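You operate a simulated robot arm through the tools that you are given. There is no shell and no other tool. Be economical: measure what you need, move in short steps, check, and stop when the job is done.

You are at the controls of a simulated two-armed robot. One attempt, no reset.

Task
Pick up the yellow card from the counter under the whiteboard with one hand, pass it to the other hand and put it on the top of the long carton.

It is judged by the outcome, as a careful person would: the job done as asked, and still so three seconds after it is handed in. It fails if anything else is knocked over, pushed out of place, dropped, spilled or broken.

Robot
Two 6-joint arms with two-finger parallel grippers on one trunk, on a base that drives. Base frame: it is fixed to the floor where the robot stands at the start and does not move with it; the origin is under the middle of the robot, x ahead of it, y to its left, z up; the surface under the hand at the start is at about z = 0.89. Units: m, degrees, N and s.
The left shoulder is at the start at [0.08, 0.216, 1.52], the right one opposite. With the tool pointing down near the work surface each hand reaches from about 0.1 to 0.74 m from the robot's upright axis, wherever it stands, measured 20 degrees to its own side. Places, roughly: top of the long carton [-2.1, -2.8, 0.4]. Payload 3.43 kg a hand.
The TCP of each hand is the grasp point between the finger pads, 0.03 m short of the fingertips. In the tool frame z runs along the fingers and y along their closing line. The gripper opens to 0.094 m. The fingers are 0.028 m wide and 0.01 m thick; the gripper's body (0.05 by 0.096 m) begins 0.055 m behind the TCP.
Orientation is told as [roll, pitch, yaw] about the base's x, y, z axes, in that order, counted from this pose: with the fingers straight down and closing along the base's y, the tool's x points along the base's -x, its y along +y and its z along -z.

Tools
- The arms move only by the tool servo_tool. It takes "left_plan", "right_plan" or both (then of equal length, played together; a hand with none holds still); each is text: rows parted by semicolons, each of 7 numbers parted by spaces: the gripper command, from -1 (shut) to 1 (fully open), values between in proportion, then the shift along the tool's x, y, z in m, then the turn, a rotation vector about the tool's x, y, z in degrees. In form: jaw tx ty tz wx wy wz; .... A call has 1 to 12 rows; each row shifts and turns the commanded pose from where the row before left it, along the tool's axes as they then stand. Each row takes 0.2 s and may step no farther than 0.05 m and 8.6 degrees from the row before; otherwise, or with a gripper value out of range, the whole call is refused. Where a pose cannot be reached the arm comes as near as it can. A force on the tool above 40 N (or 10 N above the force at the start of the call, whichever is more), or a blocked arm, ends the call early, and 0.2 s more pass. Each finger travels about 0.072 m/s and halts on what it meets, pressing with about 28 N; the grip force reading is that of the motor and also rises with nothing between the fingers. The clock runs only during rows and for 0.2 s after the last one: add rows that do not move to give the fingers time. The reply holds the time, the measured pose of the TCP, the force on the tool along the base axes, the opening and the grip force, in the units named above and with some noise, with the torque about the TCP (base axes, N m) and any sound that the robot's microphone picked up.
- Cameras (640 x 400 px; columns grow to the right, rows downward): "scene" is now at [0.1125, -0.0201, 1.6753]; the picture's right is [-0.13, -0.99, 0.00], its down [-0.82, 0.11, -0.56] and it looks along [0.55, -0.07, -0.83] (base axes); focal length 277 px, centre (320, 200). "left" rides on the left gripper at [0.076, -0.014, -0.103] in its tool frame; the picture's right is [0.18, 0.98, 0.00], its down [-0.75, 0.14, -0.64] and it looks along [-0.63, 0.12, 0.77] (tool axes); focal length 243 px, centre (320, 200). "right" rides on the right gripper at [0.076, 0.014, -0.102] in its tool frame; the picture's right is [-0.18, 0.98, 0.00], its down [-0.75, -0.14, -0.64] and it looks along [-0.63, -0.12, 0.77] (tool axes); focal length 243 px, centre (320, 200). There is no depth. A picture from a camera that has moved, and an enlarged one, comes with that camera's place and axes in the base frame and with its lens. The place of the scene camera against the robot may be out by one fixed shift of up to 0.025 m in any direction.
- camera(camera): a new picture of that camera. The clock stands still meanwhile.
- lift_body(by): slides the trunk up (or, below 0, down) by that many m; the arms and the scene camera ride with it, the base frame stays. It gives what a move gives, with no picture.
- base_move(legs): drives the robot by 1 to 6 legs, each [ahead, left, turn to the left] in m, m and degrees, along the robot's own axes; the way and the turn of a leg run together, so that a leg with both is an arc; at most 1.5 m and 180 degrees a leg. The arms and the cameras ride along, it lands a little off, and it stops where it bumps. It gives what a move gives.
- aim_head(pan, tilt): turns the head with the scene camera to pan (to the left, within 86 degrees either way) and tilt (down, from -29 to 69), counted from straight ahead of the robot. It gives what a move gives.
- inspect(camera, box): a new picture of the part [left, top, right, bottom] of that camera's present view, enlarged. The clock stands still meanwhile.
- sign_off(): hands the job in; it is judged then, once.

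Work in short steps. Places have to be worked out from the pictures, the camera data and where the tool is seen: move nearer, look again, correct. Check each grasp and each placing, and mend what went wrong. You have 120 turns and 88 pictures in all, those below and enlarged ones among them. Open the grippers and draw the arms clear of the work before you hand the job in, unless the task says otherwise; then end with one line.

The tools are called after ">>>" by a JSON object that holds its "api" and its "payload". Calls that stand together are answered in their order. servo_tool: Moves the arms, as the interface text tells. Its arguments: {"type":"object","properties":{"left_plan":{"type":"string"},"right_plan":{"type":"string"}},"required":[]} The other tools are called the same way: lift_body (by) slides the trunk up or down; base_move (legs) drives the base; aim_head (pan, tilt) turns the head that bears the scene camera; camera (camera) takes a picture; inspect (camera, box) takes an enlarged picture of a part of a camera's view; sign_off () hands the job in.

At the start:

```text
time_s: 0.0
left_position: [0.5565, 0.3109, 1.0]
left_ee_rot: [0.0, 0.0, 0.1]
left_ft_force: [-0.2, -0.6, 0.0]
left_wrist_torque: [0.03, 0.02, 0.02]
left_opening: 0.0942
left_finger_force: 0.0
right_position: [0.5886, -0.2566, 0.9998]
right_ee_rot: [0.0, 0.0, 0.1]
right_ft_force: [-0.4, -0.7, 0.6]
right_wrist_torque: [-0.02, 0.0, 0.0]
right_opening: 0.094
right_finger_force: 0.0
trunk travel left (down, up): [-0.75, 0.09]
robot x, y, heading: [-0.0012, 0.0012, -0.0]
head pan, tilt: [-7.6, 56.1]
```

scene: 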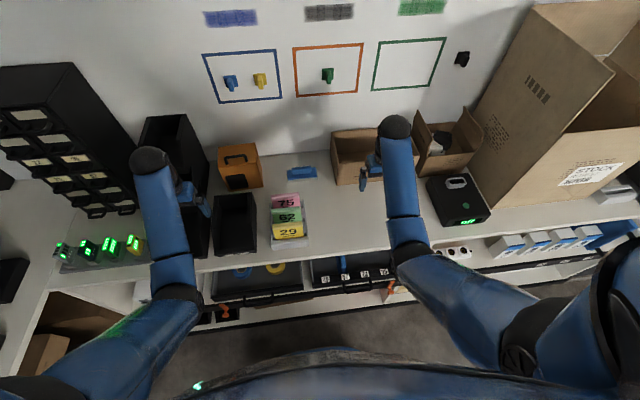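
right: 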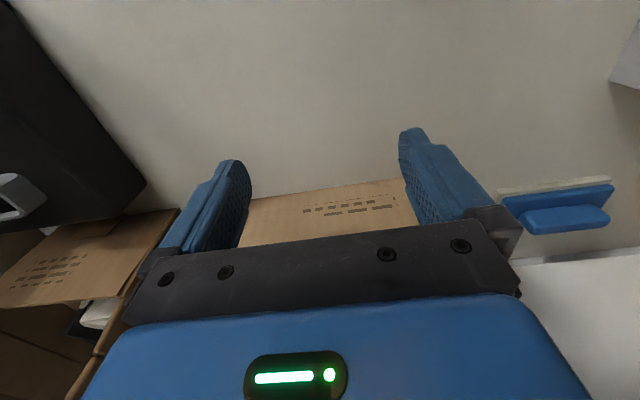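
left: 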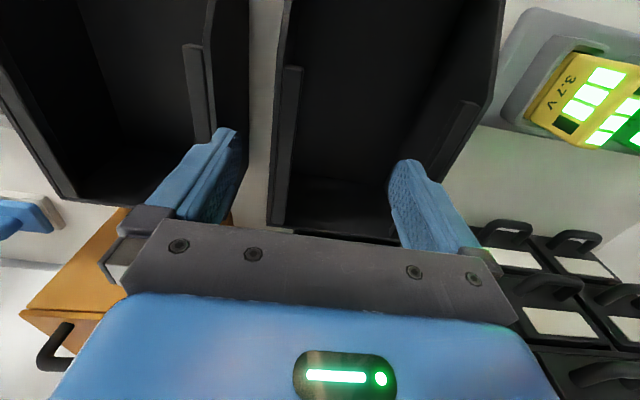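

The yellow card "29" seems to be in a small rack at about (290,230). I enlarge it to see how it stands.

>>> {"api": "inspect", "payload": {"camera": "scene", "box": [230, 150, 350, 260]}}

>>> {"api": "aim_head", "payload": {"pan": -80, "tilt": 30}}

>>> {"api": "camera", "payload": {"camera": "scene"}}

```text
3.64 times, centred on (290, 205) of scene
camera zoom: at [0.1125, -0.0201, 1.6753], right [-0.13, -0.99, 0.0], down [-0.82, 0.11, -0.56], along [0.55, -0.07, -0.83], focal length 1007 px, centre (429, 182)
```

zoom: 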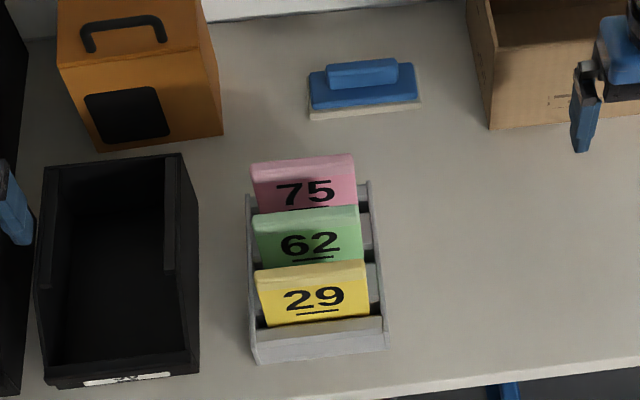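

```text
time_s: 1.4
left_position: [0.5575, 0.3099, 0.9991]
left_ee_rot: [-0.1, 0.0, 0.0]
left_ft_force: [0.6, 0.1, -0.2]
left_wrist_torque: [-0.01, 0.03, 0.0]
left_opening: 0.0939
left_finger_force: 0.1
right_position: [0.5876, -0.2552, 0.9998]
right_ee_rot: [0.0, -0.1, 0.1]
right_ft_force: [0.1, 0.0, -0.2]
right_wrist_torque: [0.04, 0.01, -0.06]
right_opening: 0.0941
right_finger_force: 0.1
trunk travel left (down, up): [-0.75, 0.09]
robot x, y, heading: [0.0002, 0.0033, 0.1]
head pan, tilt: [-80.0, 30.0]
```

```text
83 pictures are left
camera scene: at [0.058, -0.0998, 1.7127], right [-0.98, -0.17, 0.0], down [-0.09, 0.49, -0.87], along [0.15, -0.85, -0.5], focal length 277 px, centre (320, 200)
```

scene: 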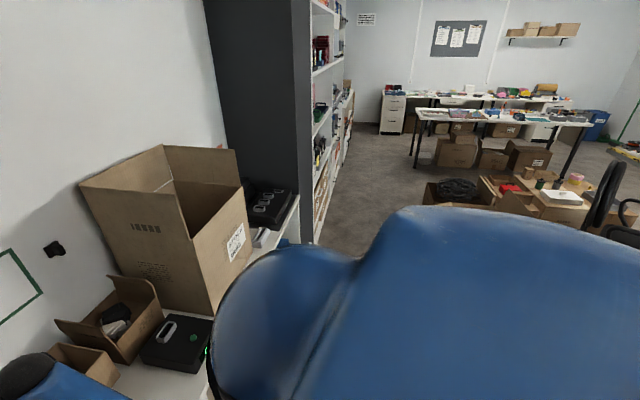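

The card stands in a small slotted rack at about x 0.50, y 0.025, facing me. I raise the right hand and yaw it +90° so its camera sees the rack from the side, and the fingers close across the card's thickness.

>>> {"api": "servo_tool", "payload": {"right_plan": "1 0 0 -0.05 0 0 0; 1 0 0 -0.05 0 0 0; 1 0.03 0 0 0 0 -8.5; 1 0 0 0 0 0 -8.5; 1 0 0 0 0 0 -8.5; 1 0 0 0 0 0 -8.5; 1 0 0 0 0 0 -8.5; 1 0 0 0 0 0 -8.5; 1 0 0 0 0 0 -8.5; 1 0 0 0 0 0 -8.5; 1 0 0 0 0 0 -8.5; 1 0 0 0 0 0 -8.5"}}

>>> {"api": "aim_head", "payload": {"pan": 0, "tilt": 55}}

>>> {"api": "camera", "payload": {"camera": "right"}}

>>> {"api": "camera", "payload": {"camera": "scene"}}

```text
time_s: 4.0
left_position: [0.5582, 0.3104, 0.9988]
left_ee_rot: [0.0, 0.0, 0.0]
left_ft_force: [0.0, 0.7, -0.5]
left_wrist_torque: [0.02, 0.01, 0.0]
left_opening: 0.0943
left_finger_force: 0.1
right_position: [0.6116, -0.2592, 1.0323]
right_ee_rot: [0.0, 0.0, 85.1]
right_ft_force: [-1.4, -1.0, -0.8]
right_wrist_torque: [0.0, 0.03, -0.06]
right_opening: 0.0931
right_finger_force: 0.1
right hand out of reach, approached as far as the arm can: row 1, 2, 3
trunk travel left (down, up): [-0.75, 0.09]
robot x, y, heading: [-0.0019, 0.0014, 0.0]
head pan, tilt: [-80.0, 30.0]
```

```text
time_s: 5.6
left_position: [0.557, 0.3108, 1.0009]
left_ee_rot: [0.0, 0.0, 0.0]
left_ft_force: [1.0, -0.2, -0.4]
left_wrist_torque: [-0.01, -0.02, 0.0]
left_opening: 0.0938
left_finger_force: 0.1
right_position: [0.6118, -0.2594, 1.0317]
right_ee_rot: [0.1, 0.1, 85.0]
right_ft_force: [-0.9, -0.4, -0.6]
right_wrist_torque: [0.0, 0.05, 0.02]
right_opening: 0.0934
right_finger_force: 0.0
trunk travel left (down, up): [-0.75, 0.09]
robot x, y, heading: [0.0015, 0.0024, -0.2]
head pan, tilt: [0.0, 55.0]
```

```text
82 pictures are left
camera right: at [0.5906, -0.3338, 1.1348], right [-0.96, 0.27, 0.0], down [0.21, 0.74, 0.64], along [0.17, 0.62, -0.77], focal length 243 px, centre (320, 200)
```

right: 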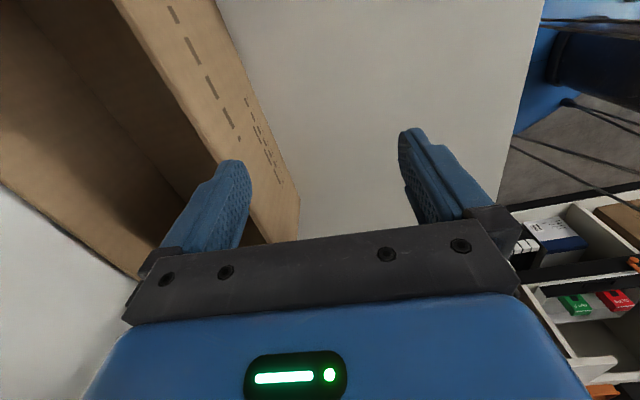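

```text
81 pictures are left
camera scene: at [0.1142, -0.0108, 1.6766], right [0.0, -1.0, 0.0], down [-0.82, 0.0, -0.57], along [0.57, 0.0, -0.82], focal length 277 px, centre (320, 200)
```

scene: 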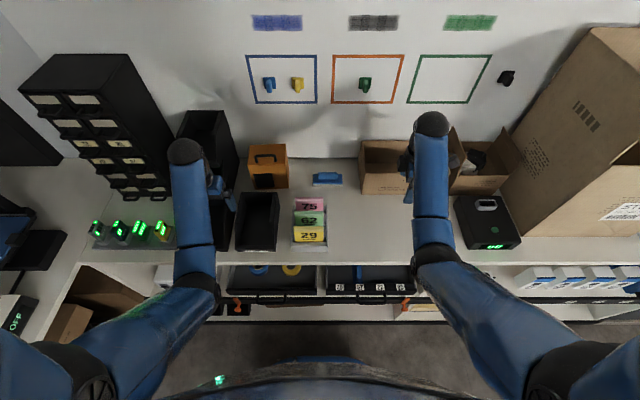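

The fingertips cover what lies under the hand, so I move the hand over the near side of the rack, staying high, to see the cards between the fingers.

>>> {"api": "servo_tool", "payload": {"right_plan": "1 0 0.03 -0.015 0 0 0; 1 -0.03 0.03 -0.015 0 0 0; 1 -0.04 0.02 -0.01 0 0 -5; 1 -0.04 0.02 -0.01 0 0 0; 1 -0.04 0.0 0 0 0 0; 1 0 0 0 0 0 0"}}

>>> {"api": "camera", "payload": {"camera": "right"}}

>>> {"api": "camera", "payload": {"camera": "scene"}}

```text
time_s: 7.0
left_position: [0.5586, 0.3092, 1.0003]
left_ee_rot: [0.0, 0.1, 0.0]
left_ft_force: [-0.7, 0.1, -0.5]
left_wrist_torque: [0.04, 0.0, -0.02]
left_opening: 0.0939
left_finger_force: 0.0
right_position: [0.5716, -0.1009, 1.0058]
right_ee_rot: [0.0, 0.0, 90.1]
right_ft_force: [0.0, 0.2, -0.3]
right_wrist_torque: [-0.05, -0.01, -0.03]
right_opening: 0.0941
right_finger_force: 0.0
right hand out of reach, approached as far as the arm can: row 1, 2, 3, 4
trunk travel left (down, up): [-0.75, 0.09]
robot x, y, heading: [0.0034, 0.0003, -0.0]
head pan, tilt: [0.0, 55.0]
```

```text
80 pictures are left
camera right: at [0.557, -0.1773, 1.1086], right [-0.98, 0.18, 0.0], down [0.14, 0.75, 0.64], along [0.12, 0.63, -0.77], focal length 243 px, centre (320, 200)
```

right: 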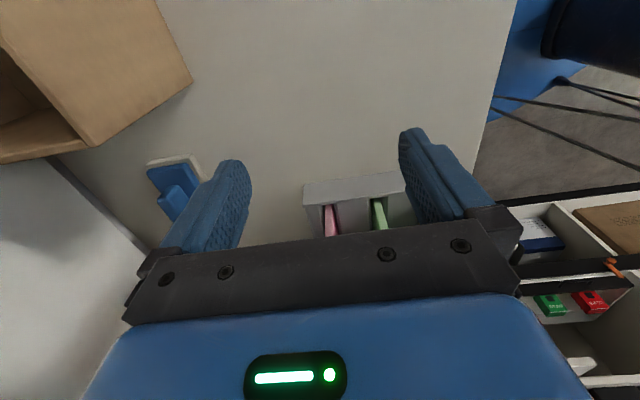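

```text
79 pictures are left
camera scene: at [0.1148, -0.0107, 1.6766], right [0.0, -1.0, 0.0], down [-0.82, 0.0, -0.57], along [0.57, 0.0, -0.82], focal length 277 px, centre (320, 200)
```

scene: 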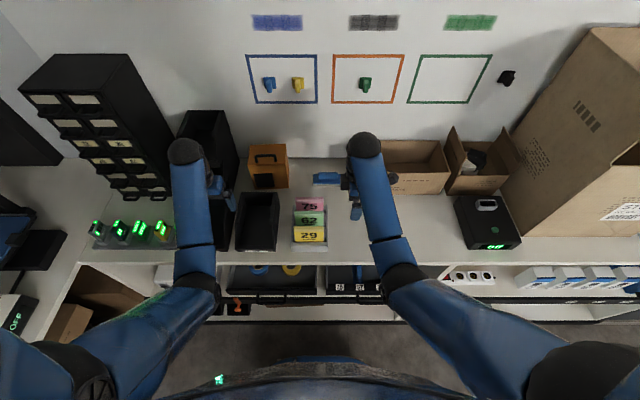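

The rack shows cards standing in slots with wide gaps. I raise the trunk fully for clearance, then move over the rack's right side for a profile view.

>>> {"api": "lift_body", "payload": {"by": 0.085}}

>>> {"api": "servo_tool", "payload": {"right_plan": "1 0 0.03 0 0 0 0; 1 -0.03 0.03 0 0 0 0; 1 -0.03 0 0 0 0 0; 1 0 0 0 0 0 0"}}

>>> {"api": "camera", "payload": {"camera": "right"}}

```text
time_s: 8.2
left_position: [0.5565, 0.3103, 1.0843]
left_ee_rot: [0.0, 0.0, 0.0]
left_ft_force: [0.7, -0.3, 0.3]
left_wrist_torque: [0.02, 0.02, -0.01]
left_opening: 0.0941
left_finger_force: 0.1
right_position: [0.5715, -0.1016, 1.0911]
right_ee_rot: [0.0, 0.0, 90.1]
right_ft_force: [0.3, -0.3, -0.2]
right_wrist_torque: [0.01, -0.01, 0.0]
right_opening: 0.0938
right_finger_force: 0.1
trunk travel left (down, up): [-0.835, 0.005]
robot x, y, heading: [-0.0034, 0.0007, -0.1]
head pan, tilt: [0.0, 55.0]
```

```text
time_s: 9.2
left_position: [0.5588, 0.3094, 1.0845]
left_ee_rot: [0.0, 0.1, -0.1]
left_ft_force: [-0.2, -0.4, -0.3]
left_wrist_torque: [-0.01, 0.0, -0.06]
left_opening: 0.0939
left_finger_force: 0.1
right_position: [0.5228, -0.0401, 1.075]
right_ee_rot: [0.0, -0.1, 90.0]
right_ft_force: [0.0, 0.5, -1.4]
right_wrist_torque: [0.03, -0.01, 0.01]
right_opening: 0.094
right_finger_force: 0.2
right hand out of reach, approached as far as the arm can: row 1, 2
trunk travel left (down, up): [-0.835, 0.005]
robot x, y, heading: [0.0, -0.0009, 0.2]
head pan, tilt: [0.0, 55.0]
```

```text
78 pictures are left
camera right: at [0.508, -0.1161, 1.1778], right [-0.98, 0.18, 0.0], down [0.14, 0.75, 0.64], along [0.12, 0.63, -0.77], focal length 243 px, centre (320, 200)
```

right: 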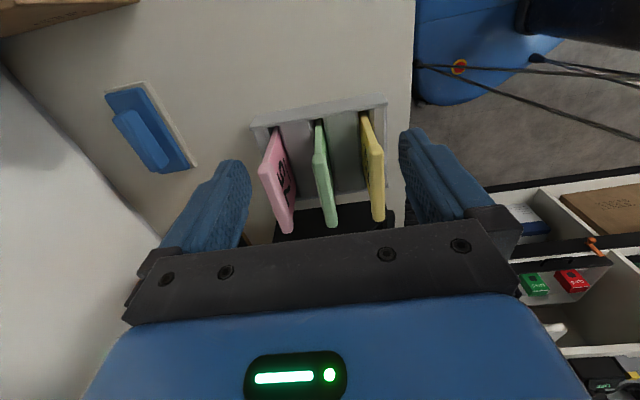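

>>> {"api": "inspect", "payload": {"camera": "right", "box": [230, 80, 430, 240]}}

```text
2.50 times, centred on (330, 160) of right
camera zoom: at [0.508, -0.1161, 1.1778], right [-0.98, 0.18, 0.0], down [0.14, 0.75, 0.64], along [0.12, 0.63, -0.77], focal length 606 px, centre (295, 300)
```

zoom: 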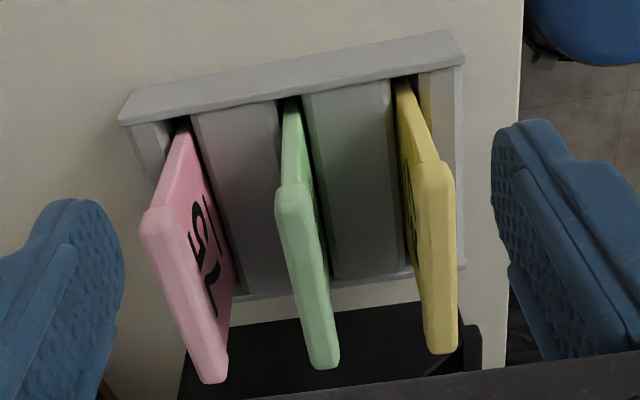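

Yellow's top edge works out at x≈0.478, y from 0 to 0.086, z≈0.977, with cards about 52 mm apart. I narrow the jaw to about 47 mm so the rear finger fits the gap. The hand goes above the card's right half, so the left half stays free for the handover.

>>> {"api": "servo_tool", "payload": {"right_plan": "0 0 0.02 0 0 0 0; 0 -0.03 0.025 0 0 0 0; 0 -0.03 0 0.01 0 0 0; 0 0 0 0.015 0 0 0; 0 0 0 0 0 0 0"}}

>>> {"api": "camera", "payload": {"camera": "right"}}

>>> {"api": "inspect", "payload": {"camera": "scene", "box": [220, 150, 400, 262]}}

```text
time_s: 10.4
left_position: [0.5566, 0.3093, 1.0838]
left_ee_rot: [0.0, -0.1, 0.0]
left_ft_force: [-0.5, 0.4, -0.4]
left_wrist_torque: [-0.01, 0.03, -0.01]
left_opening: 0.094
left_finger_force: 0.1
right_position: [0.4769, 0.0196, 1.0412]
right_ee_rot: [0.0, 0.0, 90.1]
right_ft_force: [0.4, 0.2, -0.4]
right_wrist_torque: [0.0, 0.02, 0.0]
right_opening: 0.0469
right_finger_force: 0.0
right hand out of reach, approached as far as the arm can: row 1, 2
trunk travel left (down, up): [-0.835, 0.005]
robot x, y, heading: [-0.0008, 0.0032, -0.0]
head pan, tilt: [0.0, 55.0]
```

```text
76 pictures are left
camera right: at [0.4624, -0.0556, 1.1438], right [-0.98, 0.18, 0.0], down [0.14, 0.75, 0.64], along [0.12, 0.63, -0.77], focal length 243 px, centre (320, 200)
```

right: 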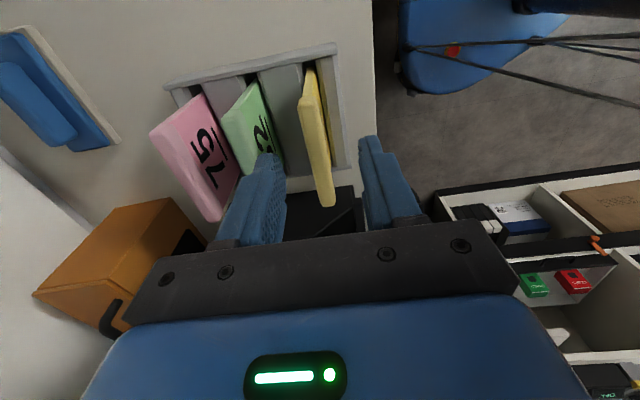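

```text
3.56 times, centred on (310, 206) of scene
camera zoom: at [0.1138, -0.0114, 1.7617], right [0.0, -1.0, 0.0], down [-0.82, 0.0, -0.57], along [0.57, 0.0, -0.82], focal length 984 px, centre (356, 179)
```

zoom: 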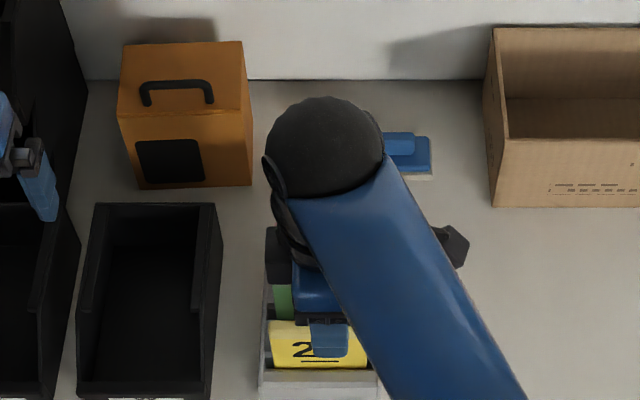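

Triangulating both views puts the top edge at z≈0.992, x≈0.481, y from −0.01 to 0.07. I shift slightly and go down part way with the fingers straddling the card, then check.

>>> {"api": "servo_tool", "payload": {"right_plan": "0 0.012 -0.003 0.0 0 0 0; 0 0 0 0.02 0 0 0; 0 0 0 0.02 0 0 0; 0 0 0 0 0 0 0"}}

>>> {"api": "camera", "payload": {"camera": "right"}}

```text
time_s: 11.4
left_position: [0.5578, 0.3106, 1.0842]
left_ee_rot: [0.0, 0.0, 0.0]
left_ft_force: [0.6, -0.3, -0.2]
left_wrist_torque: [-0.02, -0.05, 0.04]
left_opening: 0.094
left_finger_force: 0.1
right_position: [0.4808, 0.0083, 1.001]
right_ee_rot: [0.0, 0.1, 90.1]
right_ft_force: [-0.2, -0.2, 0.8]
right_wrist_torque: [0.02, -0.02, 0.01]
right_opening: 0.0466
right_finger_force: 0.1
trunk travel left (down, up): [-0.835, 0.005]
robot x, y, heading: [-0.0024, -0.0008, 0.1]
head pan, tilt: [0.0, 55.0]
```

```text
74 pictures are left
camera right: at [0.4663, -0.0672, 1.1037], right [-0.98, 0.18, 0.0], down [0.14, 0.75, 0.64], along [0.12, 0.63, -0.77], focal length 243 px, centre (320, 200)
```

right: 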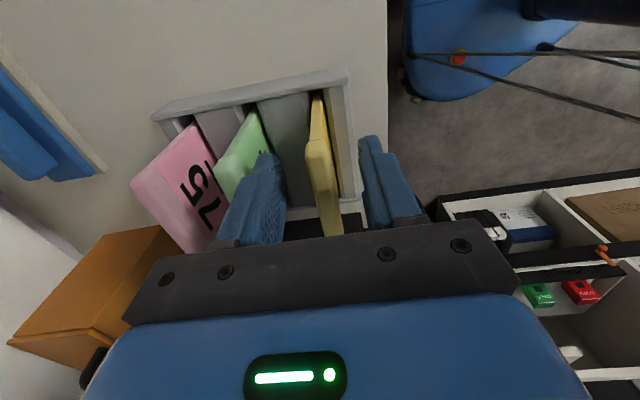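

The card is centred between the fingers. I go down 25 mm and close gently.

>>> {"api": "servo_tool", "payload": {"right_plan": "0 0 0 0.0125 0 0 0; 0 0 0 0.0125 0 0 0; -0.5 0 0 0 0 0 0; -1 0 0 0 0 0 0; -1 0 0 0 0 0 0; -1 0 0 0 0 0 0"}}

>>> {"api": "camera", "payload": {"camera": "right"}}

```text
time_s: 12.8
left_position: [0.5574, 0.31, 1.0852]
left_ee_rot: [0.0, 0.0, 0.0]
left_ft_force: [-0.3, -0.8, 0.7]
left_wrist_torque: [0.0, 0.01, 0.0]
left_opening: 0.0938
left_finger_force: 0.0
right_position: [0.4802, 0.0078, 0.9756]
right_ee_rot: [0.0, -0.1, 90.0]
right_ft_force: [0.6, 0.1, 0.0]
right_wrist_torque: [-0.04, 0.01, 0.01]
right_opening: 0.0166
right_finger_force: 27.9
trunk travel left (down, up): [-0.835, 0.005]
robot x, y, heading: [0.0006, 0.0025, 0.1]
head pan, tilt: [0.0, 55.0]
```

```text
73 pictures are left
camera right: at [0.4661, -0.0677, 1.0784], right [-0.98, 0.18, 0.0], down [0.14, 0.75, 0.64], along [0.12, 0.63, -0.77], focal length 243 px, centre (320, 200)
```

right: 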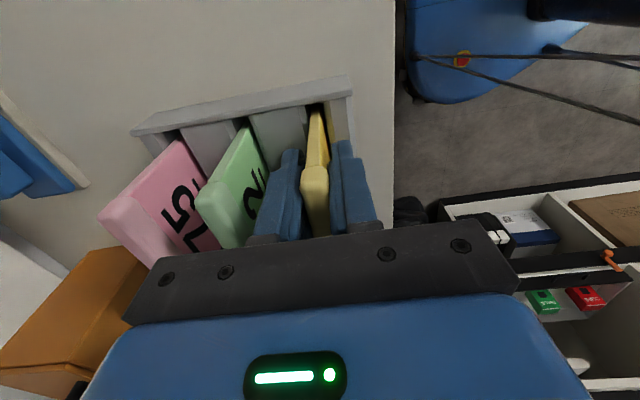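

Card is gripped (16.6 mm). I lift straight up.

>>> {"api": "servo_tool", "payload": {"right_plan": "-1 0 0 -0.015 0 0 0; -1 0 0 -0.015 0 0 0; -1 0 0 -0.015 0 0 0; -1 0 0 -0.015 0 0 0; -1 0 0 -0.01 0 0 0; -1 0 0 0 0 0 0"}}

>>> {"api": "camera", "payload": {"camera": "right"}}

>>> {"api": "inspect", "payload": {"camera": "scene", "box": [220, 150, 400, 262]}}

```text
time_s: 14.2
left_position: [0.5583, 0.3112, 1.0845]
left_ee_rot: [0.0, 0.0, -0.1]
left_ft_force: [-0.2, 0.8, -0.1]
left_wrist_torque: [-0.02, 0.0, -0.02]
left_opening: 0.0939
left_finger_force: 0.0
right_position: [0.4811, 0.0107, 1.0496]
right_ee_rot: [-0.1, 0.0, 90.1]
right_ft_force: [-0.3, 1.2, -0.2]
right_wrist_torque: [-0.02, -0.01, -0.02]
right_opening: 0.0168
right_finger_force: 28.0
trunk travel left (down, up): [-0.835, 0.005]
robot x, y, heading: [-0.0002, -0.0024, -0.1]
head pan, tilt: [0.0, 55.0]
```

```text
72 pictures are left
camera right: at [0.4665, -0.0655, 1.1509], right [-0.98, 0.18, 0.0], down [0.14, 0.75, 0.64], along [0.12, 0.63, -0.77], focal length 243 px, centre (320, 200)
```

right: 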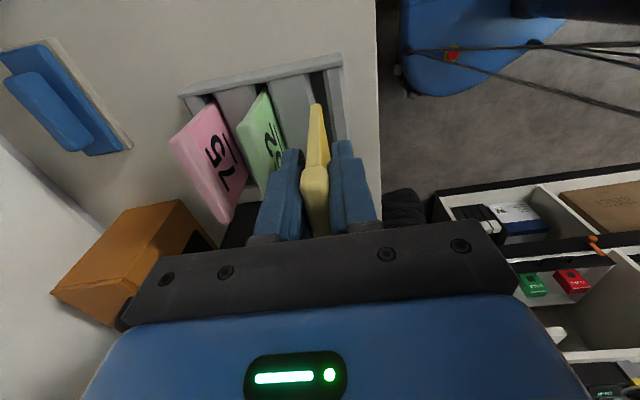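

```text
3.56 times, centred on (310, 206) of scene
camera zoom: at [0.1144, -0.0106, 1.7616], right [0.0, -1.0, 0.0], down [-0.82, 0.0, -0.57], along [0.57, 0.0, -0.82], focal length 984 px, centre (356, 179)
```

zoom: 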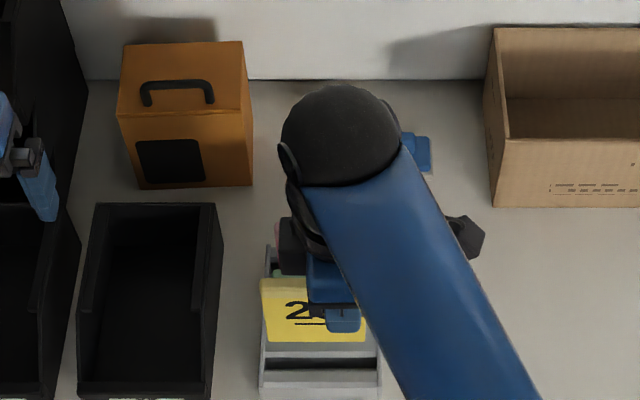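

The card is out of its slot. Before backing away I check what is round the left hand.

>>> {"api": "camera", "payload": {"camera": "left"}}

>>> {"api": "camera", "payload": {"camera": "scene"}}

```text
70 pictures are left
camera left: at [0.482, 0.2956, 1.188], right [-0.18, 0.98, 0.0], down [0.75, 0.14, 0.64], along [0.63, 0.12, -0.77], focal length 243 px, centre (320, 200)
```

left: 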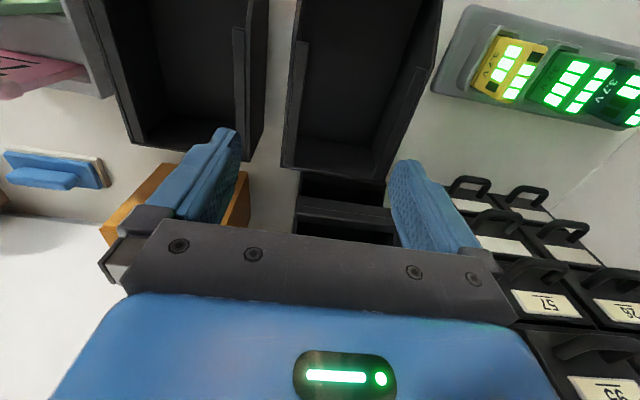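

```text
69 pictures are left
camera scene: at [0.1144, -0.0106, 1.7616], right [0.0, -1.0, 0.0], down [-0.82, 0.0, -0.57], along [0.57, 0.0, -0.82], focal length 277 px, centre (320, 200)
```

scene: 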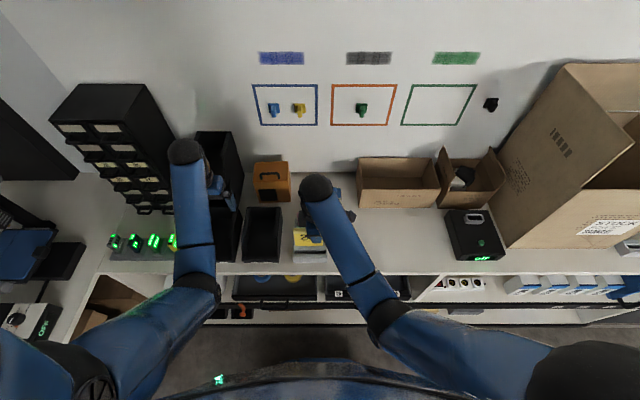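

The left fingers are clear above the bins. I look round behind to both sides before reversing.

>>> {"api": "aim_head", "payload": {"pan": 86, "tilt": 25}}

>>> {"api": "camera", "payload": {"camera": "scene"}}

>>> {"api": "aim_head", "payload": {"pan": -86, "tilt": 20}}

>>> {"api": "camera", "payload": {"camera": "scene"}}

```text
time_s: 15.8
left_position: [0.5583, 0.3092, 1.0846]
left_ee_rot: [-0.1, -0.1, 0.1]
left_ft_force: [-0.3, -0.1, -0.2]
left_wrist_torque: [0.0, -0.07, 0.02]
left_opening: 0.0942
left_finger_force: 0.1
right_position: [0.4824, 0.0107, 1.049]
right_ee_rot: [0.0, -0.1, 90.1]
right_ft_force: [-1.5, 0.6, -0.1]
right_wrist_torque: [-0.03, 0.01, -0.02]
right_opening: 0.0164
right_finger_force: 27.9
trunk travel left (down, up): [-0.835, 0.005]
robot x, y, heading: [-0.0022, 0.0008, 0.2]
head pan, tilt: [85.9, 25.0]
```

```text
68 pictures are left
camera scene: at [0.0488, 0.0814, 1.8056], right [1.0, -0.07, 0.0], down [-0.03, -0.42, -0.91], along [0.06, 0.9, -0.42], focal length 277 px, centre (320, 200)
```

scene: 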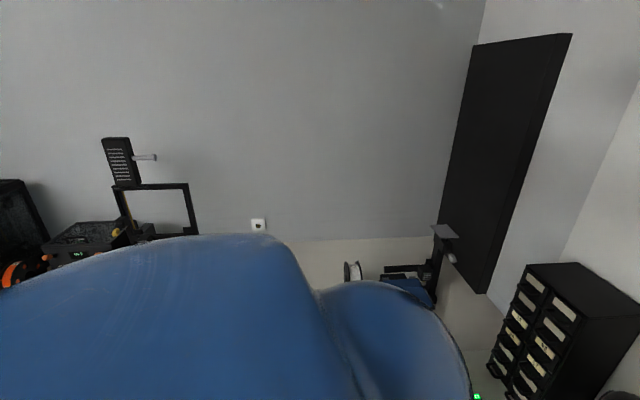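

```text
time_s: 18.4
left_position: [0.5567, 0.31, 1.0858]
left_ee_rot: [0.0, 0.1, 0.0]
left_ft_force: [0.1, 0.7, 0.4]
left_wrist_torque: [0.03, 0.02, 0.04]
left_opening: 0.094
left_finger_force: 0.2
right_position: [0.4813, 0.0103, 1.0481]
right_ee_rot: [0.0, 0.1, 90.1]
right_ft_force: [0.4, 0.4, -0.6]
right_wrist_torque: [0.02, -0.02, 0.01]
right_opening: 0.0167
right_finger_force: 28.1
trunk travel left (down, up): [-0.835, 0.005]
robot x, y, heading: [0.0012, -0.0004, -0.2]
head pan, tilt: [-85.9, 20.0]
```

```text
67 pictures are left
camera scene: at [0.0489, -0.1035, 1.8137], right [-1.0, -0.07, 0.0], down [-0.02, 0.34, -0.94], along [0.07, -0.94, -0.34], focal length 277 px, centre (320, 200)
```

scene: 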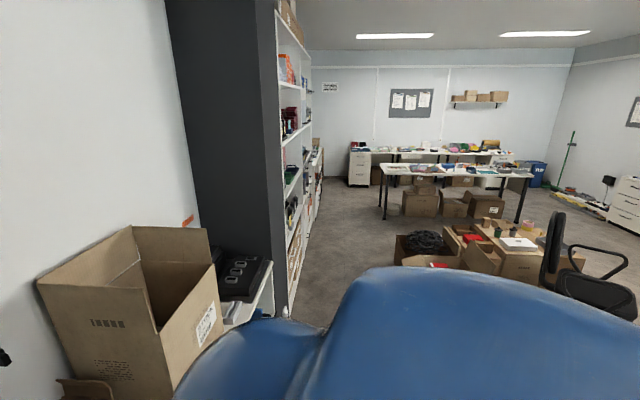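

The floor right behind seems free and the cartons are off to the back right. I back 0.3 m straight away from the counter.

>>> {"api": "base_move", "payload": {"legs": [[-0.35, 0, 0]]}}

>>> {"api": "aim_head", "payload": {"pan": 0, "tilt": 55}}

>>> {"api": "camera", "payload": {"camera": "scene"}}

```text
time_s: 20.7
left_position: [0.1947, 0.312, 1.0826]
left_ee_rot: [0.0, 0.2, 0.3]
left_ft_force: [0.7, -0.6, 0.3]
left_wrist_torque: [0.01, 0.04, -0.01]
left_opening: 0.0938
left_finger_force: 0.0
right_position: [0.118, 0.0101, 1.0477]
right_ee_rot: [0.4, 0.0, 90.4]
right_ft_force: [0.1, 0.0, -1.2]
right_wrist_torque: [-0.01, 0.02, 0.0]
right_opening: 0.0166
right_finger_force: 28.3
trunk travel left (down, up): [-0.835, 0.005]
robot x, y, heading: [-0.3648, -0.0017, 0.2]
head pan, tilt: [-85.9, 20.0]
```

```text
time_s: 22.3
left_position: [0.1912, 0.3119, 1.085]
left_ee_rot: [0.0, -0.1, 0.3]
left_ft_force: [0.1, -0.1, -0.3]
left_wrist_torque: [-0.01, -0.03, -0.02]
left_opening: 0.0939
left_finger_force: 0.2
right_position: [0.1165, 0.0123, 1.0481]
right_ee_rot: [0.1, 0.0, 90.2]
right_ft_force: [-0.9, -1.1, 0.1]
right_wrist_torque: [-0.05, -0.03, -0.01]
right_opening: 0.0164
right_finger_force: 27.6
trunk travel left (down, up): [-0.835, 0.005]
robot x, y, heading: [-0.3625, 0.0011, 0.1]
head pan, tilt: [0.0, 55.0]
```

```text
66 pictures are left
camera scene: at [-0.2504, -0.011, 1.7617], right [0.0, -1.0, 0.0], down [-0.82, 0.0, -0.57], along [0.57, 0.0, -0.82], focal length 277 px, centre (320, 200)
```

scene: 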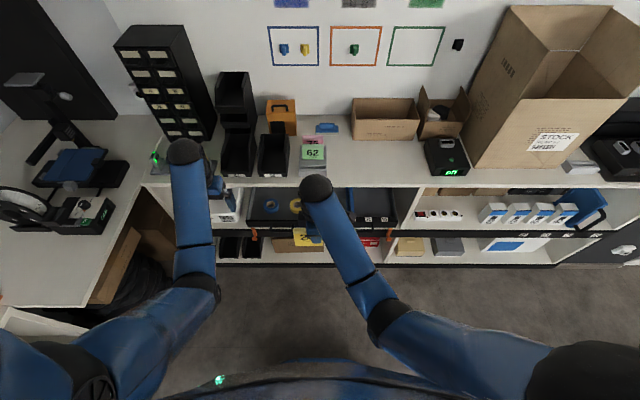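

Everything on the counter is undisturbed. Now I set up the handover: the left hand yaws −90°, and the right hand drops 0.1 m and tilts 45° so its fingers point down-left.

>>> {"api": "servo_tool", "payload": {"right_plan": "-1 0 0 0.05 0 0 0; -1 0 0 0.05 0 0 0; -1 0 0 0 0 0 0; -1 0 0 0 0 -7.5 0; -1 0 0 0 0 -7.5 0; -1 0 0 0 0 -7.5 0; -1 0 0 0 0 -7.5 0; -1 0 0 0 0 -7.5 0; -1 0 0 0 0 -7.5 0; -1 0 0 0 0 0 0; -1 0 0 0 0 0 0; -1 0 0 0 0 0 0", "left_plan": "0 0 0 0 0 0 8.2; 0 0 0 0 0 0 8.2; 0 0 0 0 0 0 8.2; 0 0 0 0 0 0 8.2; 0 0 0 0 0 0 8.2; 0 0 0 0 0 0 8.2; 0 0 0 0 0 0 8.2; 0 0 0 0 0 0 8.2; 0 0 0 0 0 0 8.2; 0 0 0 0 0 0 8.2; 0 0 0 0 0 0 8.2; 0 0 0 0 0 0 0"}}

```text
time_s: 24.9
left_position: [0.1908, 0.3105, 1.0859]
left_ee_rot: [-0.1, 0.0, -89.9]
left_ft_force: [0.8, 0.4, -0.6]
left_wrist_torque: [0.05, -0.03, 0.03]
left_opening: 0.0472
left_finger_force: 0.0
right_position: [0.1171, 0.0106, 0.9481]
right_ee_rot: [0.0, -45.1, 90.2]
right_ft_force: [0.7, 0.0, 0.1]
right_wrist_torque: [0.03, 0.05, -0.02]
right_opening: 0.0167
right_finger_force: 28.4
trunk travel left (down, up): [-0.835, 0.005]
robot x, y, heading: [-0.3638, -0.0029, 0.4]
head pan, tilt: [0.0, 55.0]
```

Right hand is set. I move the left to the pre-approach point up-left of the card's free edge and tilt it 45°.

>>> {"api": "servo_tool", "payload": {"left_plan": "0.4 -0.03 -0.025 0.01 0 0 0; 0.4 -0.03 -0.025 0.01 0 0 0; 0.4 -0.03 -0.024 0.01 0 0 0; 0.4 -0.03 0 0.01 0 0 0; 0.4 -0.03 0 0.013 0 0 0; 0.4 0 0 0 0 -7.5 0; 0.4 0 0 0 0 -7.5 0; 0.4 0 0 0 0 -7.5 0; 0.4 0 0 0 0 -7.5 0; 0.4 0 0 0 0 -7.5 0; 0.4 0 0 0 0 -7.5 0; 0.4 0 0 0 0 0 0"}}

>>> {"api": "camera", "payload": {"camera": "left"}}

>>> {"api": "inspect", "payload": {"camera": "scene", "box": [200, 150, 400, 275]}}

>>> {"api": "camera", "payload": {"camera": "right"}}

```text
time_s: 27.5
left_position: [0.1189, 0.1614, 1.0288]
left_ee_rot: [-0.1, -45.2, -89.9]
left_ft_force: [0.1, 0.8, 0.5]
left_wrist_torque: [-0.01, 0.03, 0.03]
left_opening: 0.066
left_finger_force: 0.1
left hand out of reach, approached as far as the arm can: row 1
right_position: [0.1158, 0.011, 0.9482]
right_ee_rot: [0.0, -45.0, 90.4]
right_ft_force: [-0.4, -0.7, 0.3]
right_wrist_torque: [-0.03, -0.04, 0.01]
right_opening: 0.0166
right_finger_force: 27.3
trunk travel left (down, up): [-0.835, 0.005]
robot x, y, heading: [-0.3627, -0.0022, 0.4]
head pan, tilt: [0.0, 55.0]
```

```text
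65 pictures are left
camera left: at [0.1047, 0.2878, 1.0479], right [0.98, 0.13, -0.13], down [0.14, -0.08, 0.99], along [0.12, -0.99, -0.09], focal length 243 px, centre (320, 200)
```

left: 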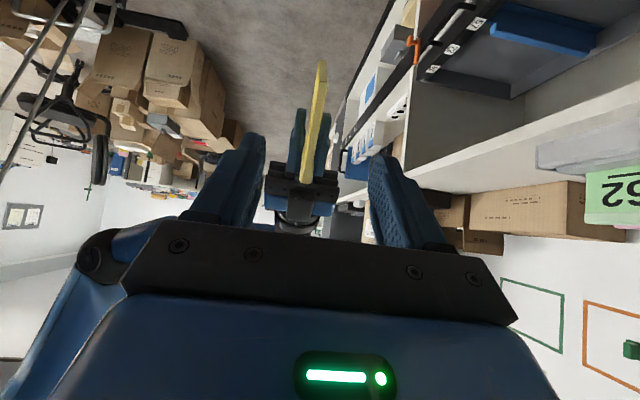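

```text
3.20 times, centred on (300, 212) of scene
camera zoom: at [-0.25, -0.0114, 1.7616], right [0.0, -1.0, 0.0], down [-0.82, 0.0, -0.57], along [0.57, 0.0, -0.82], focal length 886 px, centre (384, 160)
```

zoom: 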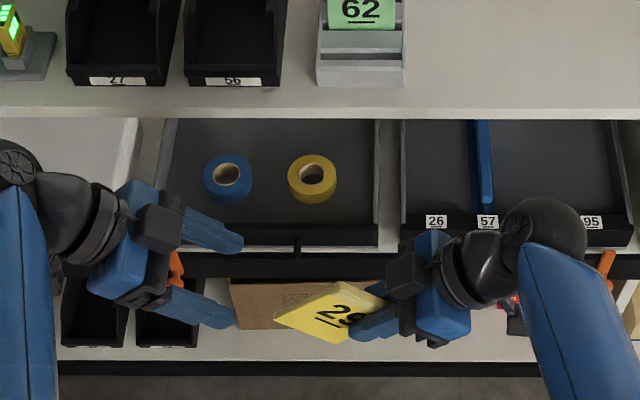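

```text
63 pictures are left
camera right: at [0.1028, -0.1154, 0.967], right [-0.98, 0.12, 0.13], down [0.14, 0.08, 0.99], along [0.11, 0.99, -0.1], focal length 243 px, centre (320, 200)
```

right: 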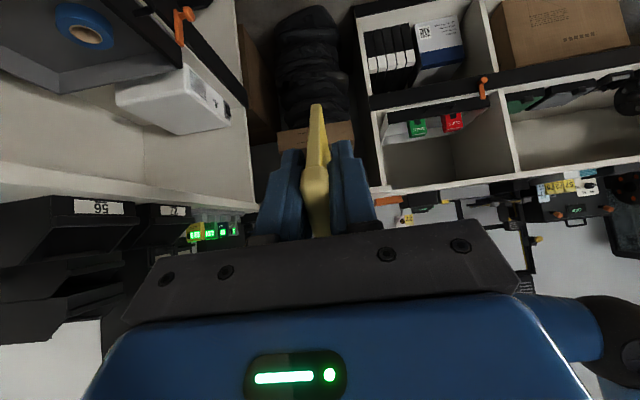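

The free edge of the card lines up midway between the left fingers. I advance 0.09 of the 0.117 m, then check.

>>> {"api": "servo_tool", "payload": {"left_plan": "0.4 -0.003 -0.003 0.03 0 0 0; 0.4 0 0 0.03 0 0 0; 0.4 0 0 0.03 0 0 0; 0.4 0 0 0 0 0 0"}}

>>> {"api": "camera", "payload": {"camera": "left"}}

>>> {"api": "inspect", "payload": {"camera": "scene", "box": [220, 160, 380, 260]}}

```text
time_s: 28.5
left_position: [0.1157, 0.0958, 0.9653]
left_ee_rot: [0.0, -45.0, -89.9]
left_ft_force: [0.1, 0.3, -0.4]
left_wrist_torque: [-0.01, -0.01, 0.03]
left_opening: 0.0657
left_finger_force: 0.0
right_position: [0.1166, 0.0109, 0.9481]
right_ee_rot: [0.0, -45.0, 90.5]
right_ft_force: [-0.2, -0.2, -0.7]
right_wrist_torque: [-0.03, 0.0, 0.02]
right_opening: 0.0167
right_finger_force: 28.1
trunk travel left (down, up): [-0.835, 0.005]
robot x, y, heading: [-0.362, -0.003, 0.4]
head pan, tilt: [0.0, 55.0]
```

```text
62 pictures are left
camera left: at [0.1024, 0.2221, 0.9848], right [0.98, 0.13, -0.13], down [0.14, -0.08, 0.99], along [0.12, -0.99, -0.1], focal length 243 px, centre (320, 200)
```

left: 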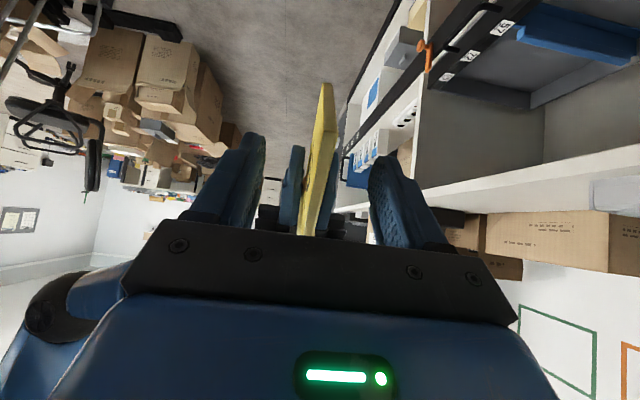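

```text
4.00 times, centred on (300, 210) of scene
camera zoom: at [-0.2501, -0.0107, 1.7616], right [0.0, -1.0, 0.0], down [-0.82, 0.0, -0.57], along [0.57, 0.0, -0.82], focal length 1107 px, centre (400, 160)
```

zoom: 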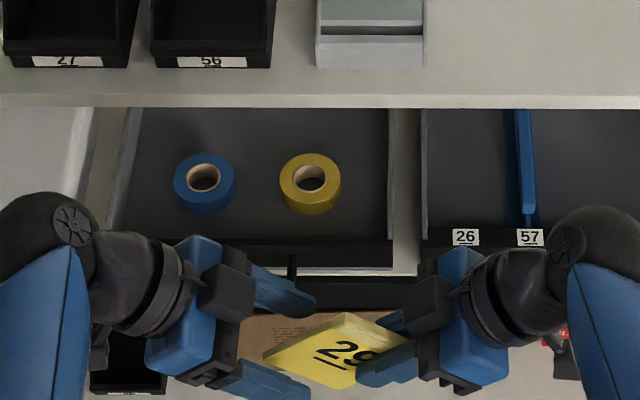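

Well aligned and clear of the right fingers. I advance the last 27 mm and close the left hand.

>>> {"api": "servo_tool", "payload": {"left_plan": "0.4 0 0.001 0.013 0 0 0; 0.4 0 0 0.013 0 0 0; 0 0 0 0 0 0 0; -0.5 0 0 0 0 0 0; -1 0 0 0 0 0 0; -1 0 0 0 0 0 0; -1 0 0 0 0 0 0"}}

>>> {"api": "inspect", "payload": {"camera": "scene", "box": [220, 160, 380, 260]}}

>>> {"api": "camera", "payload": {"camera": "left"}}

```text
time_s: 30.1
left_position: [0.1167, 0.077, 0.9474]
left_ee_rot: [0.0, -45.0, -89.8]
left_ft_force: [0.9, -1.1, -0.4]
left_wrist_torque: [0.08, -0.02, 0.09]
left_opening: 0.0113
left_finger_force: 28.0
right_position: [0.1169, 0.0117, 0.9492]
right_ee_rot: [0.0, -45.0, 90.4]
right_ft_force: [-0.7, -0.2, 1.0]
right_wrist_torque: [0.02, 0.05, -0.08]
right_opening: 0.0164
right_finger_force: 28.3
trunk travel left (down, up): [-0.835, 0.005]
robot x, y, heading: [-0.368, 0.003, 0.1]
head pan, tilt: [0.0, 55.0]
```

```text
4.00 times, centred on (300, 210) of scene
camera zoom: at [-0.2501, -0.0109, 1.7616], right [0.0, -1.0, 0.0], down [-0.82, 0.0, -0.57], along [0.57, 0.0, -0.82], focal length 1107 px, centre (400, 160)
```

zoom: 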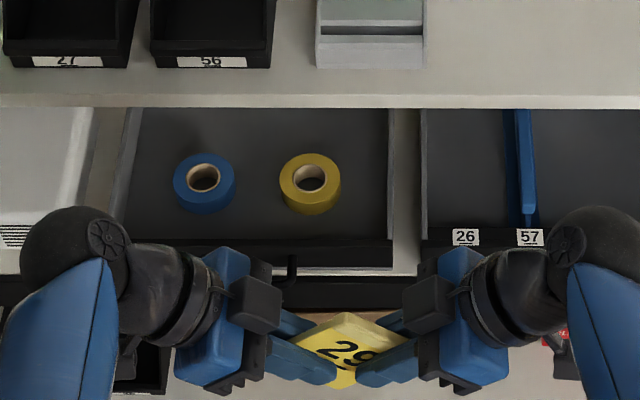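

```text
59 pictures are left
camera left: at [0.1025, 0.204, 0.967], right [0.98, 0.13, -0.13], down [0.14, -0.08, 0.99], along [0.12, -0.99, -0.1], focal length 243 px, centre (320, 200)
```

left: 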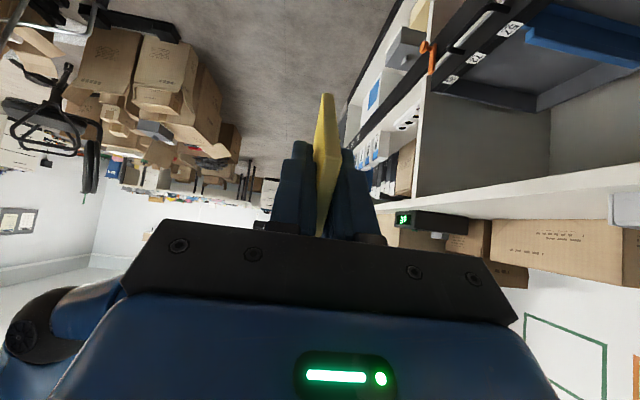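

The left hand holds the card firmly. I open the right hand and draw it back along its fingers.

>>> {"api": "servo_tool", "payload": {"right_plan": "-0.5 0 0 0 0 0 0; 0 0 0 0 0 0 0; 0.2 0 0 0 0 0 0; 0.2 0 0 -0.03 0 0 0; 0.2 0 0 -0.04 0 0 0; 0.2 0 0 -0.04 0 0 0; 0.2 0 0 0 0 0 0"}}

>>> {"api": "inspect", "payload": {"camera": "scene", "box": [220, 160, 380, 260]}}

>>> {"api": "camera", "payload": {"camera": "left"}}

```text
time_s: 31.7
left_position: [0.1177, 0.0779, 0.9469]
left_ee_rot: [0.0, -45.1, -89.9]
left_ft_force: [0.2, 0.1, 0.2]
left_wrist_torque: [0.01, 0.02, 0.0]
left_opening: 0.0116
left_finger_force: 27.7
right_position: [0.1182, -0.0674, 1.028]
right_ee_rot: [0.0, -45.0, 90.3]
right_ft_force: [-0.6, -0.1, 0.3]
right_wrist_torque: [0.0, 0.0, 0.01]
right_opening: 0.0566
right_finger_force: 0.0
trunk travel left (down, up): [-0.835, 0.005]
robot x, y, heading: [-0.3645, 0.0005, 0.5]
head pan, tilt: [0.0, 55.0]
```

```text
4.00 times, centred on (300, 210) of scene
camera zoom: at [-0.25, -0.0108, 1.7616], right [0.0, -1.0, 0.0], down [-0.82, 0.0, -0.57], along [0.57, 0.0, -0.82], focal length 1107 px, centre (400, 160)
```

zoom: 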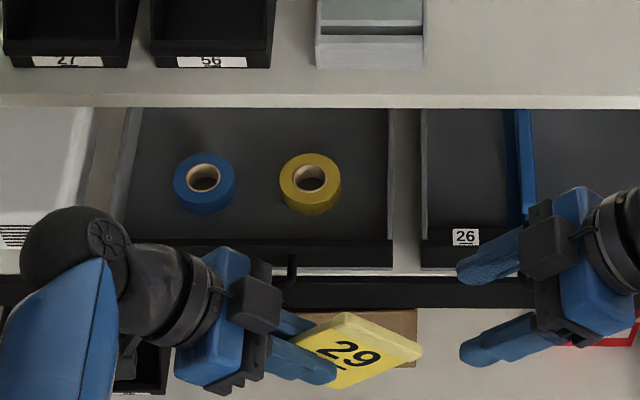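

```text
57 pictures are left
camera left: at [0.1026, 0.2041, 0.967], right [0.98, 0.13, -0.13], down [0.14, -0.08, 0.99], along [0.12, -0.99, -0.1], focal length 243 px, centre (320, 200)
```

left: 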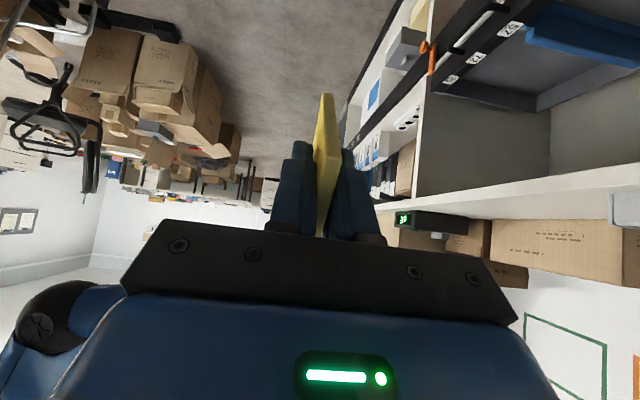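

Handover complete: the card is only in the left hand. Now I turn toward the carton in two steps and look.

>>> {"api": "base_move", "payload": {"legs": [[0, 0, -100]]}}

>>> {"api": "aim_head", "payload": {"pan": -15, "tilt": 25}}

>>> {"api": "camera", "payload": {"camera": "scene"}}

```text
time_s: 36.5
left_position: [-0.3996, -0.4884, 0.9479]
left_ee_rot: [0.1, -45.0, 166.5]
left_ft_force: [-0.6, 0.1, 0.2]
left_wrist_torque: [-0.04, -0.03, 0.01]
left_opening: 0.0114
left_finger_force: 28.4
right_position: [-0.5425, -0.4547, 1.0278]
right_ee_rot: [0.0, -44.9, -13.2]
right_ft_force: [0.0, -0.3, -0.4]
right_wrist_torque: [0.0, 0.02, 0.01]
right_opening: 0.0563
right_finger_force: 0.0
trunk travel left (down, up): [-0.835, 0.005]
robot x, y, heading: [-0.3624, -0.0046, -103.4]
head pan, tilt: [0.0, 55.0]
```

```text
time_s: 37.4
left_position: [-0.4001, -0.4867, 0.9472]
left_ee_rot: [0.0, -45.0, 166.5]
left_ft_force: [0.3, 0.7, 0.4]
left_wrist_torque: [0.0, 0.01, -0.03]
left_opening: 0.0116
left_finger_force: 27.5
right_position: [-0.5421, -0.4556, 1.0266]
right_ee_rot: [-0.1, -44.9, -13.2]
right_ft_force: [0.5, -0.3, -0.3]
right_wrist_torque: [0.01, 0.02, 0.0]
right_opening: 0.0564
right_finger_force: 0.1
trunk travel left (down, up): [-0.835, 0.005]
robot x, y, heading: [-0.3658, 0.0035, -103.4]
head pan, tilt: [-15.0, 25.0]
```

```text
56 pictures are left
camera scene: at [-0.4032, -0.1224, 1.8056], right [-0.88, 0.47, 0.0], down [0.2, 0.37, -0.91], along [-0.43, -0.8, -0.42], focal length 277 px, centre (320, 200)
```

scene: 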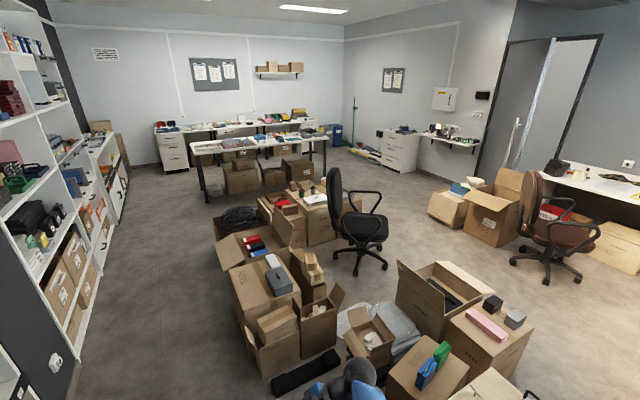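

I project the long carton's given place to about (339,196) in this view and enlarge there.

>>> {"api": "inspect", "payload": {"camera": "scene", "box": [200, 160, 400, 285]}}

```text
3.20 times, centred on (300, 222) of scene
camera zoom: at [-0.4032, -0.1224, 1.8056], right [-0.88, 0.47, 0.0], down [0.2, 0.37, -0.91], along [-0.43, -0.8, -0.42], focal length 886 px, centre (384, 128)
```

zoom: 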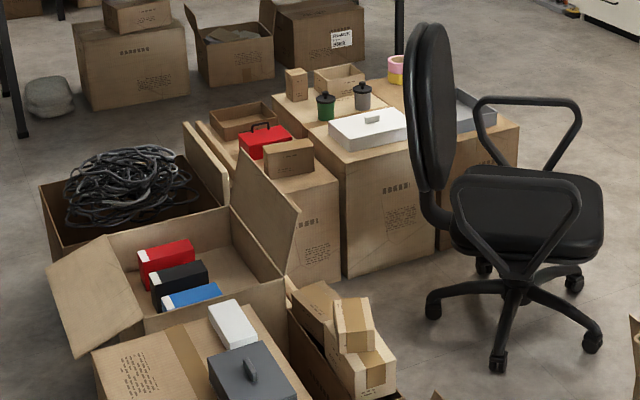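

The cartons sit between x≈−0.6 and −2.4. A roughly 1 m wide aisle runs along the shelf at x −0.58 to 0.43. I turn to heading −90, shift to its middle, and drive partway.

>>> {"api": "base_move", "payload": {"legs": [[0, 0, 13.4], [0, 0.24, 0], [1.2, 0, 0]]}}

>>> {"api": "aim_head", "payload": {"pan": -25, "tilt": 30}}

>>> {"api": "camera", "payload": {"camera": "scene"}}

```text
time_s: 45.7
left_position: [-0.0155, -1.6675, 0.9481]
left_ee_rot: [0.0, -44.9, -178.9]
left_ft_force: [0.7, 0.6, 0.4]
left_wrist_torque: [0.01, -0.02, -0.01]
left_opening: 0.0114
left_finger_force: 28.3
right_position: [-0.1607, -1.6733, 1.0281]
right_ee_rot: [-0.1, -45.0, 1.5]
right_ft_force: [-0.1, 0.8, -0.2]
right_wrist_torque: [-0.03, -0.03, 0.02]
right_opening: 0.0565
right_finger_force: 0.0
trunk travel left (down, up): [-0.835, 0.005]
robot x, y, heading: [-0.1032, -1.1869, -88.6]
head pan, tilt: [-15.0, 25.0]
```

```text
time_s: 46.4
left_position: [-0.0153, -1.6687, 0.9478]
left_ee_rot: [-0.1, -45.0, -178.8]
left_ft_force: [-0.1, 0.5, -0.1]
left_wrist_torque: [-0.01, -0.03, 0.0]
left_opening: 0.0116
left_finger_force: 27.9
right_position: [-0.162, -1.6743, 1.0272]
right_ee_rot: [0.0, -45.0, 1.3]
right_ft_force: [-0.1, 0.5, -0.3]
right_wrist_torque: [0.02, 0.0, 0.01]
right_opening: 0.0563
right_finger_force: 0.0
trunk travel left (down, up): [-0.835, 0.005]
robot x, y, heading: [-0.1065, -1.188, -88.8]
head pan, tilt: [-25.0, 30.0]
```

```text
54 pictures are left
camera scene: at [-0.1273, -1.3124, 1.7977], right [-0.92, 0.4, 0.0], down [0.2, 0.46, -0.87], along [-0.35, -0.79, -0.5], focal length 277 px, centre (320, 200)
```

scene: 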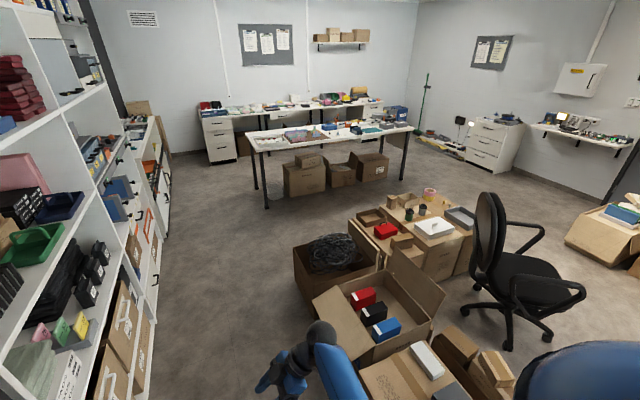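

The aisle is clear. I carry on to y≈−3.65, keeping slightly right, then look.

>>> {"api": "base_move", "payload": {"legs": [[0, -0.08, -1.2], [1.3, 0, 0], [1.15, 0, 0]]}}

>>> {"api": "aim_head", "payload": {"pan": -75, "tilt": 30}}

>>> {"api": "camera", "payload": {"camera": "scene"}}

```text
time_s: 58.9
left_position: [-0.0487, -4.0768, 0.9478]
left_ee_rot: [0.1, -45.0, -178.8]
left_ft_force: [-0.1, -0.1, -0.1]
left_wrist_torque: [-0.01, -0.02, 0.01]
left_opening: 0.0114
left_finger_force: 27.8
right_position: [-0.1943, -4.0807, 1.0273]
right_ee_rot: [-0.1, -45.0, 1.6]
right_ft_force: [0.2, -0.2, 1.1]
right_wrist_torque: [0.03, -0.03, -0.04]
right_opening: 0.0562
right_finger_force: 0.1
trunk travel left (down, up): [-0.835, 0.005]
robot x, y, heading: [-0.1392, -3.5988, -88.2]
head pan, tilt: [-25.0, 30.0]
```

```text
time_s: 60.0
left_position: [-0.0485, -4.078, 0.9483]
left_ee_rot: [0.0, -45.1, -178.7]
left_ft_force: [-0.2, 1.0, 0.0]
left_wrist_torque: [-0.03, -0.01, -0.02]
left_opening: 0.0114
left_finger_force: 28.2
right_position: [-0.1939, -4.0825, 1.0272]
right_ee_rot: [0.0, -45.0, 1.5]
right_ft_force: [-0.1, -0.1, -0.1]
right_wrist_torque: [-0.01, 0.0, -0.02]
right_opening: 0.0563
right_finger_force: 0.1
trunk travel left (down, up): [-0.835, 0.005]
robot x, y, heading: [-0.1377, -3.5956, -88.5]
head pan, tilt: [-75.0, 30.0]
```

```text
53 pictures are left
camera scene: at [-0.2113, -3.6646, 1.7977], right [-0.28, 0.96, 0.0], down [0.48, 0.14, -0.87], along [-0.83, -0.25, -0.5], focal length 277 px, centre (320, 200)
```

scene: 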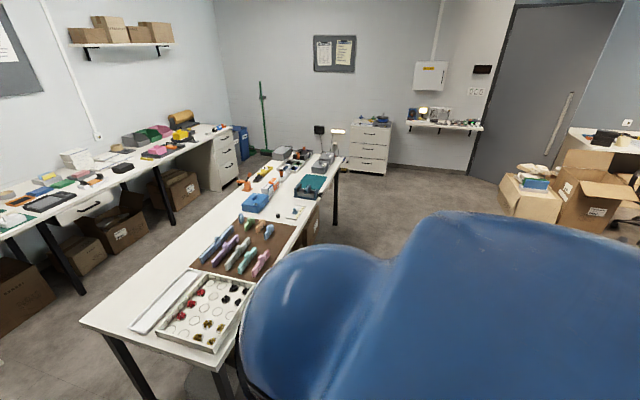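

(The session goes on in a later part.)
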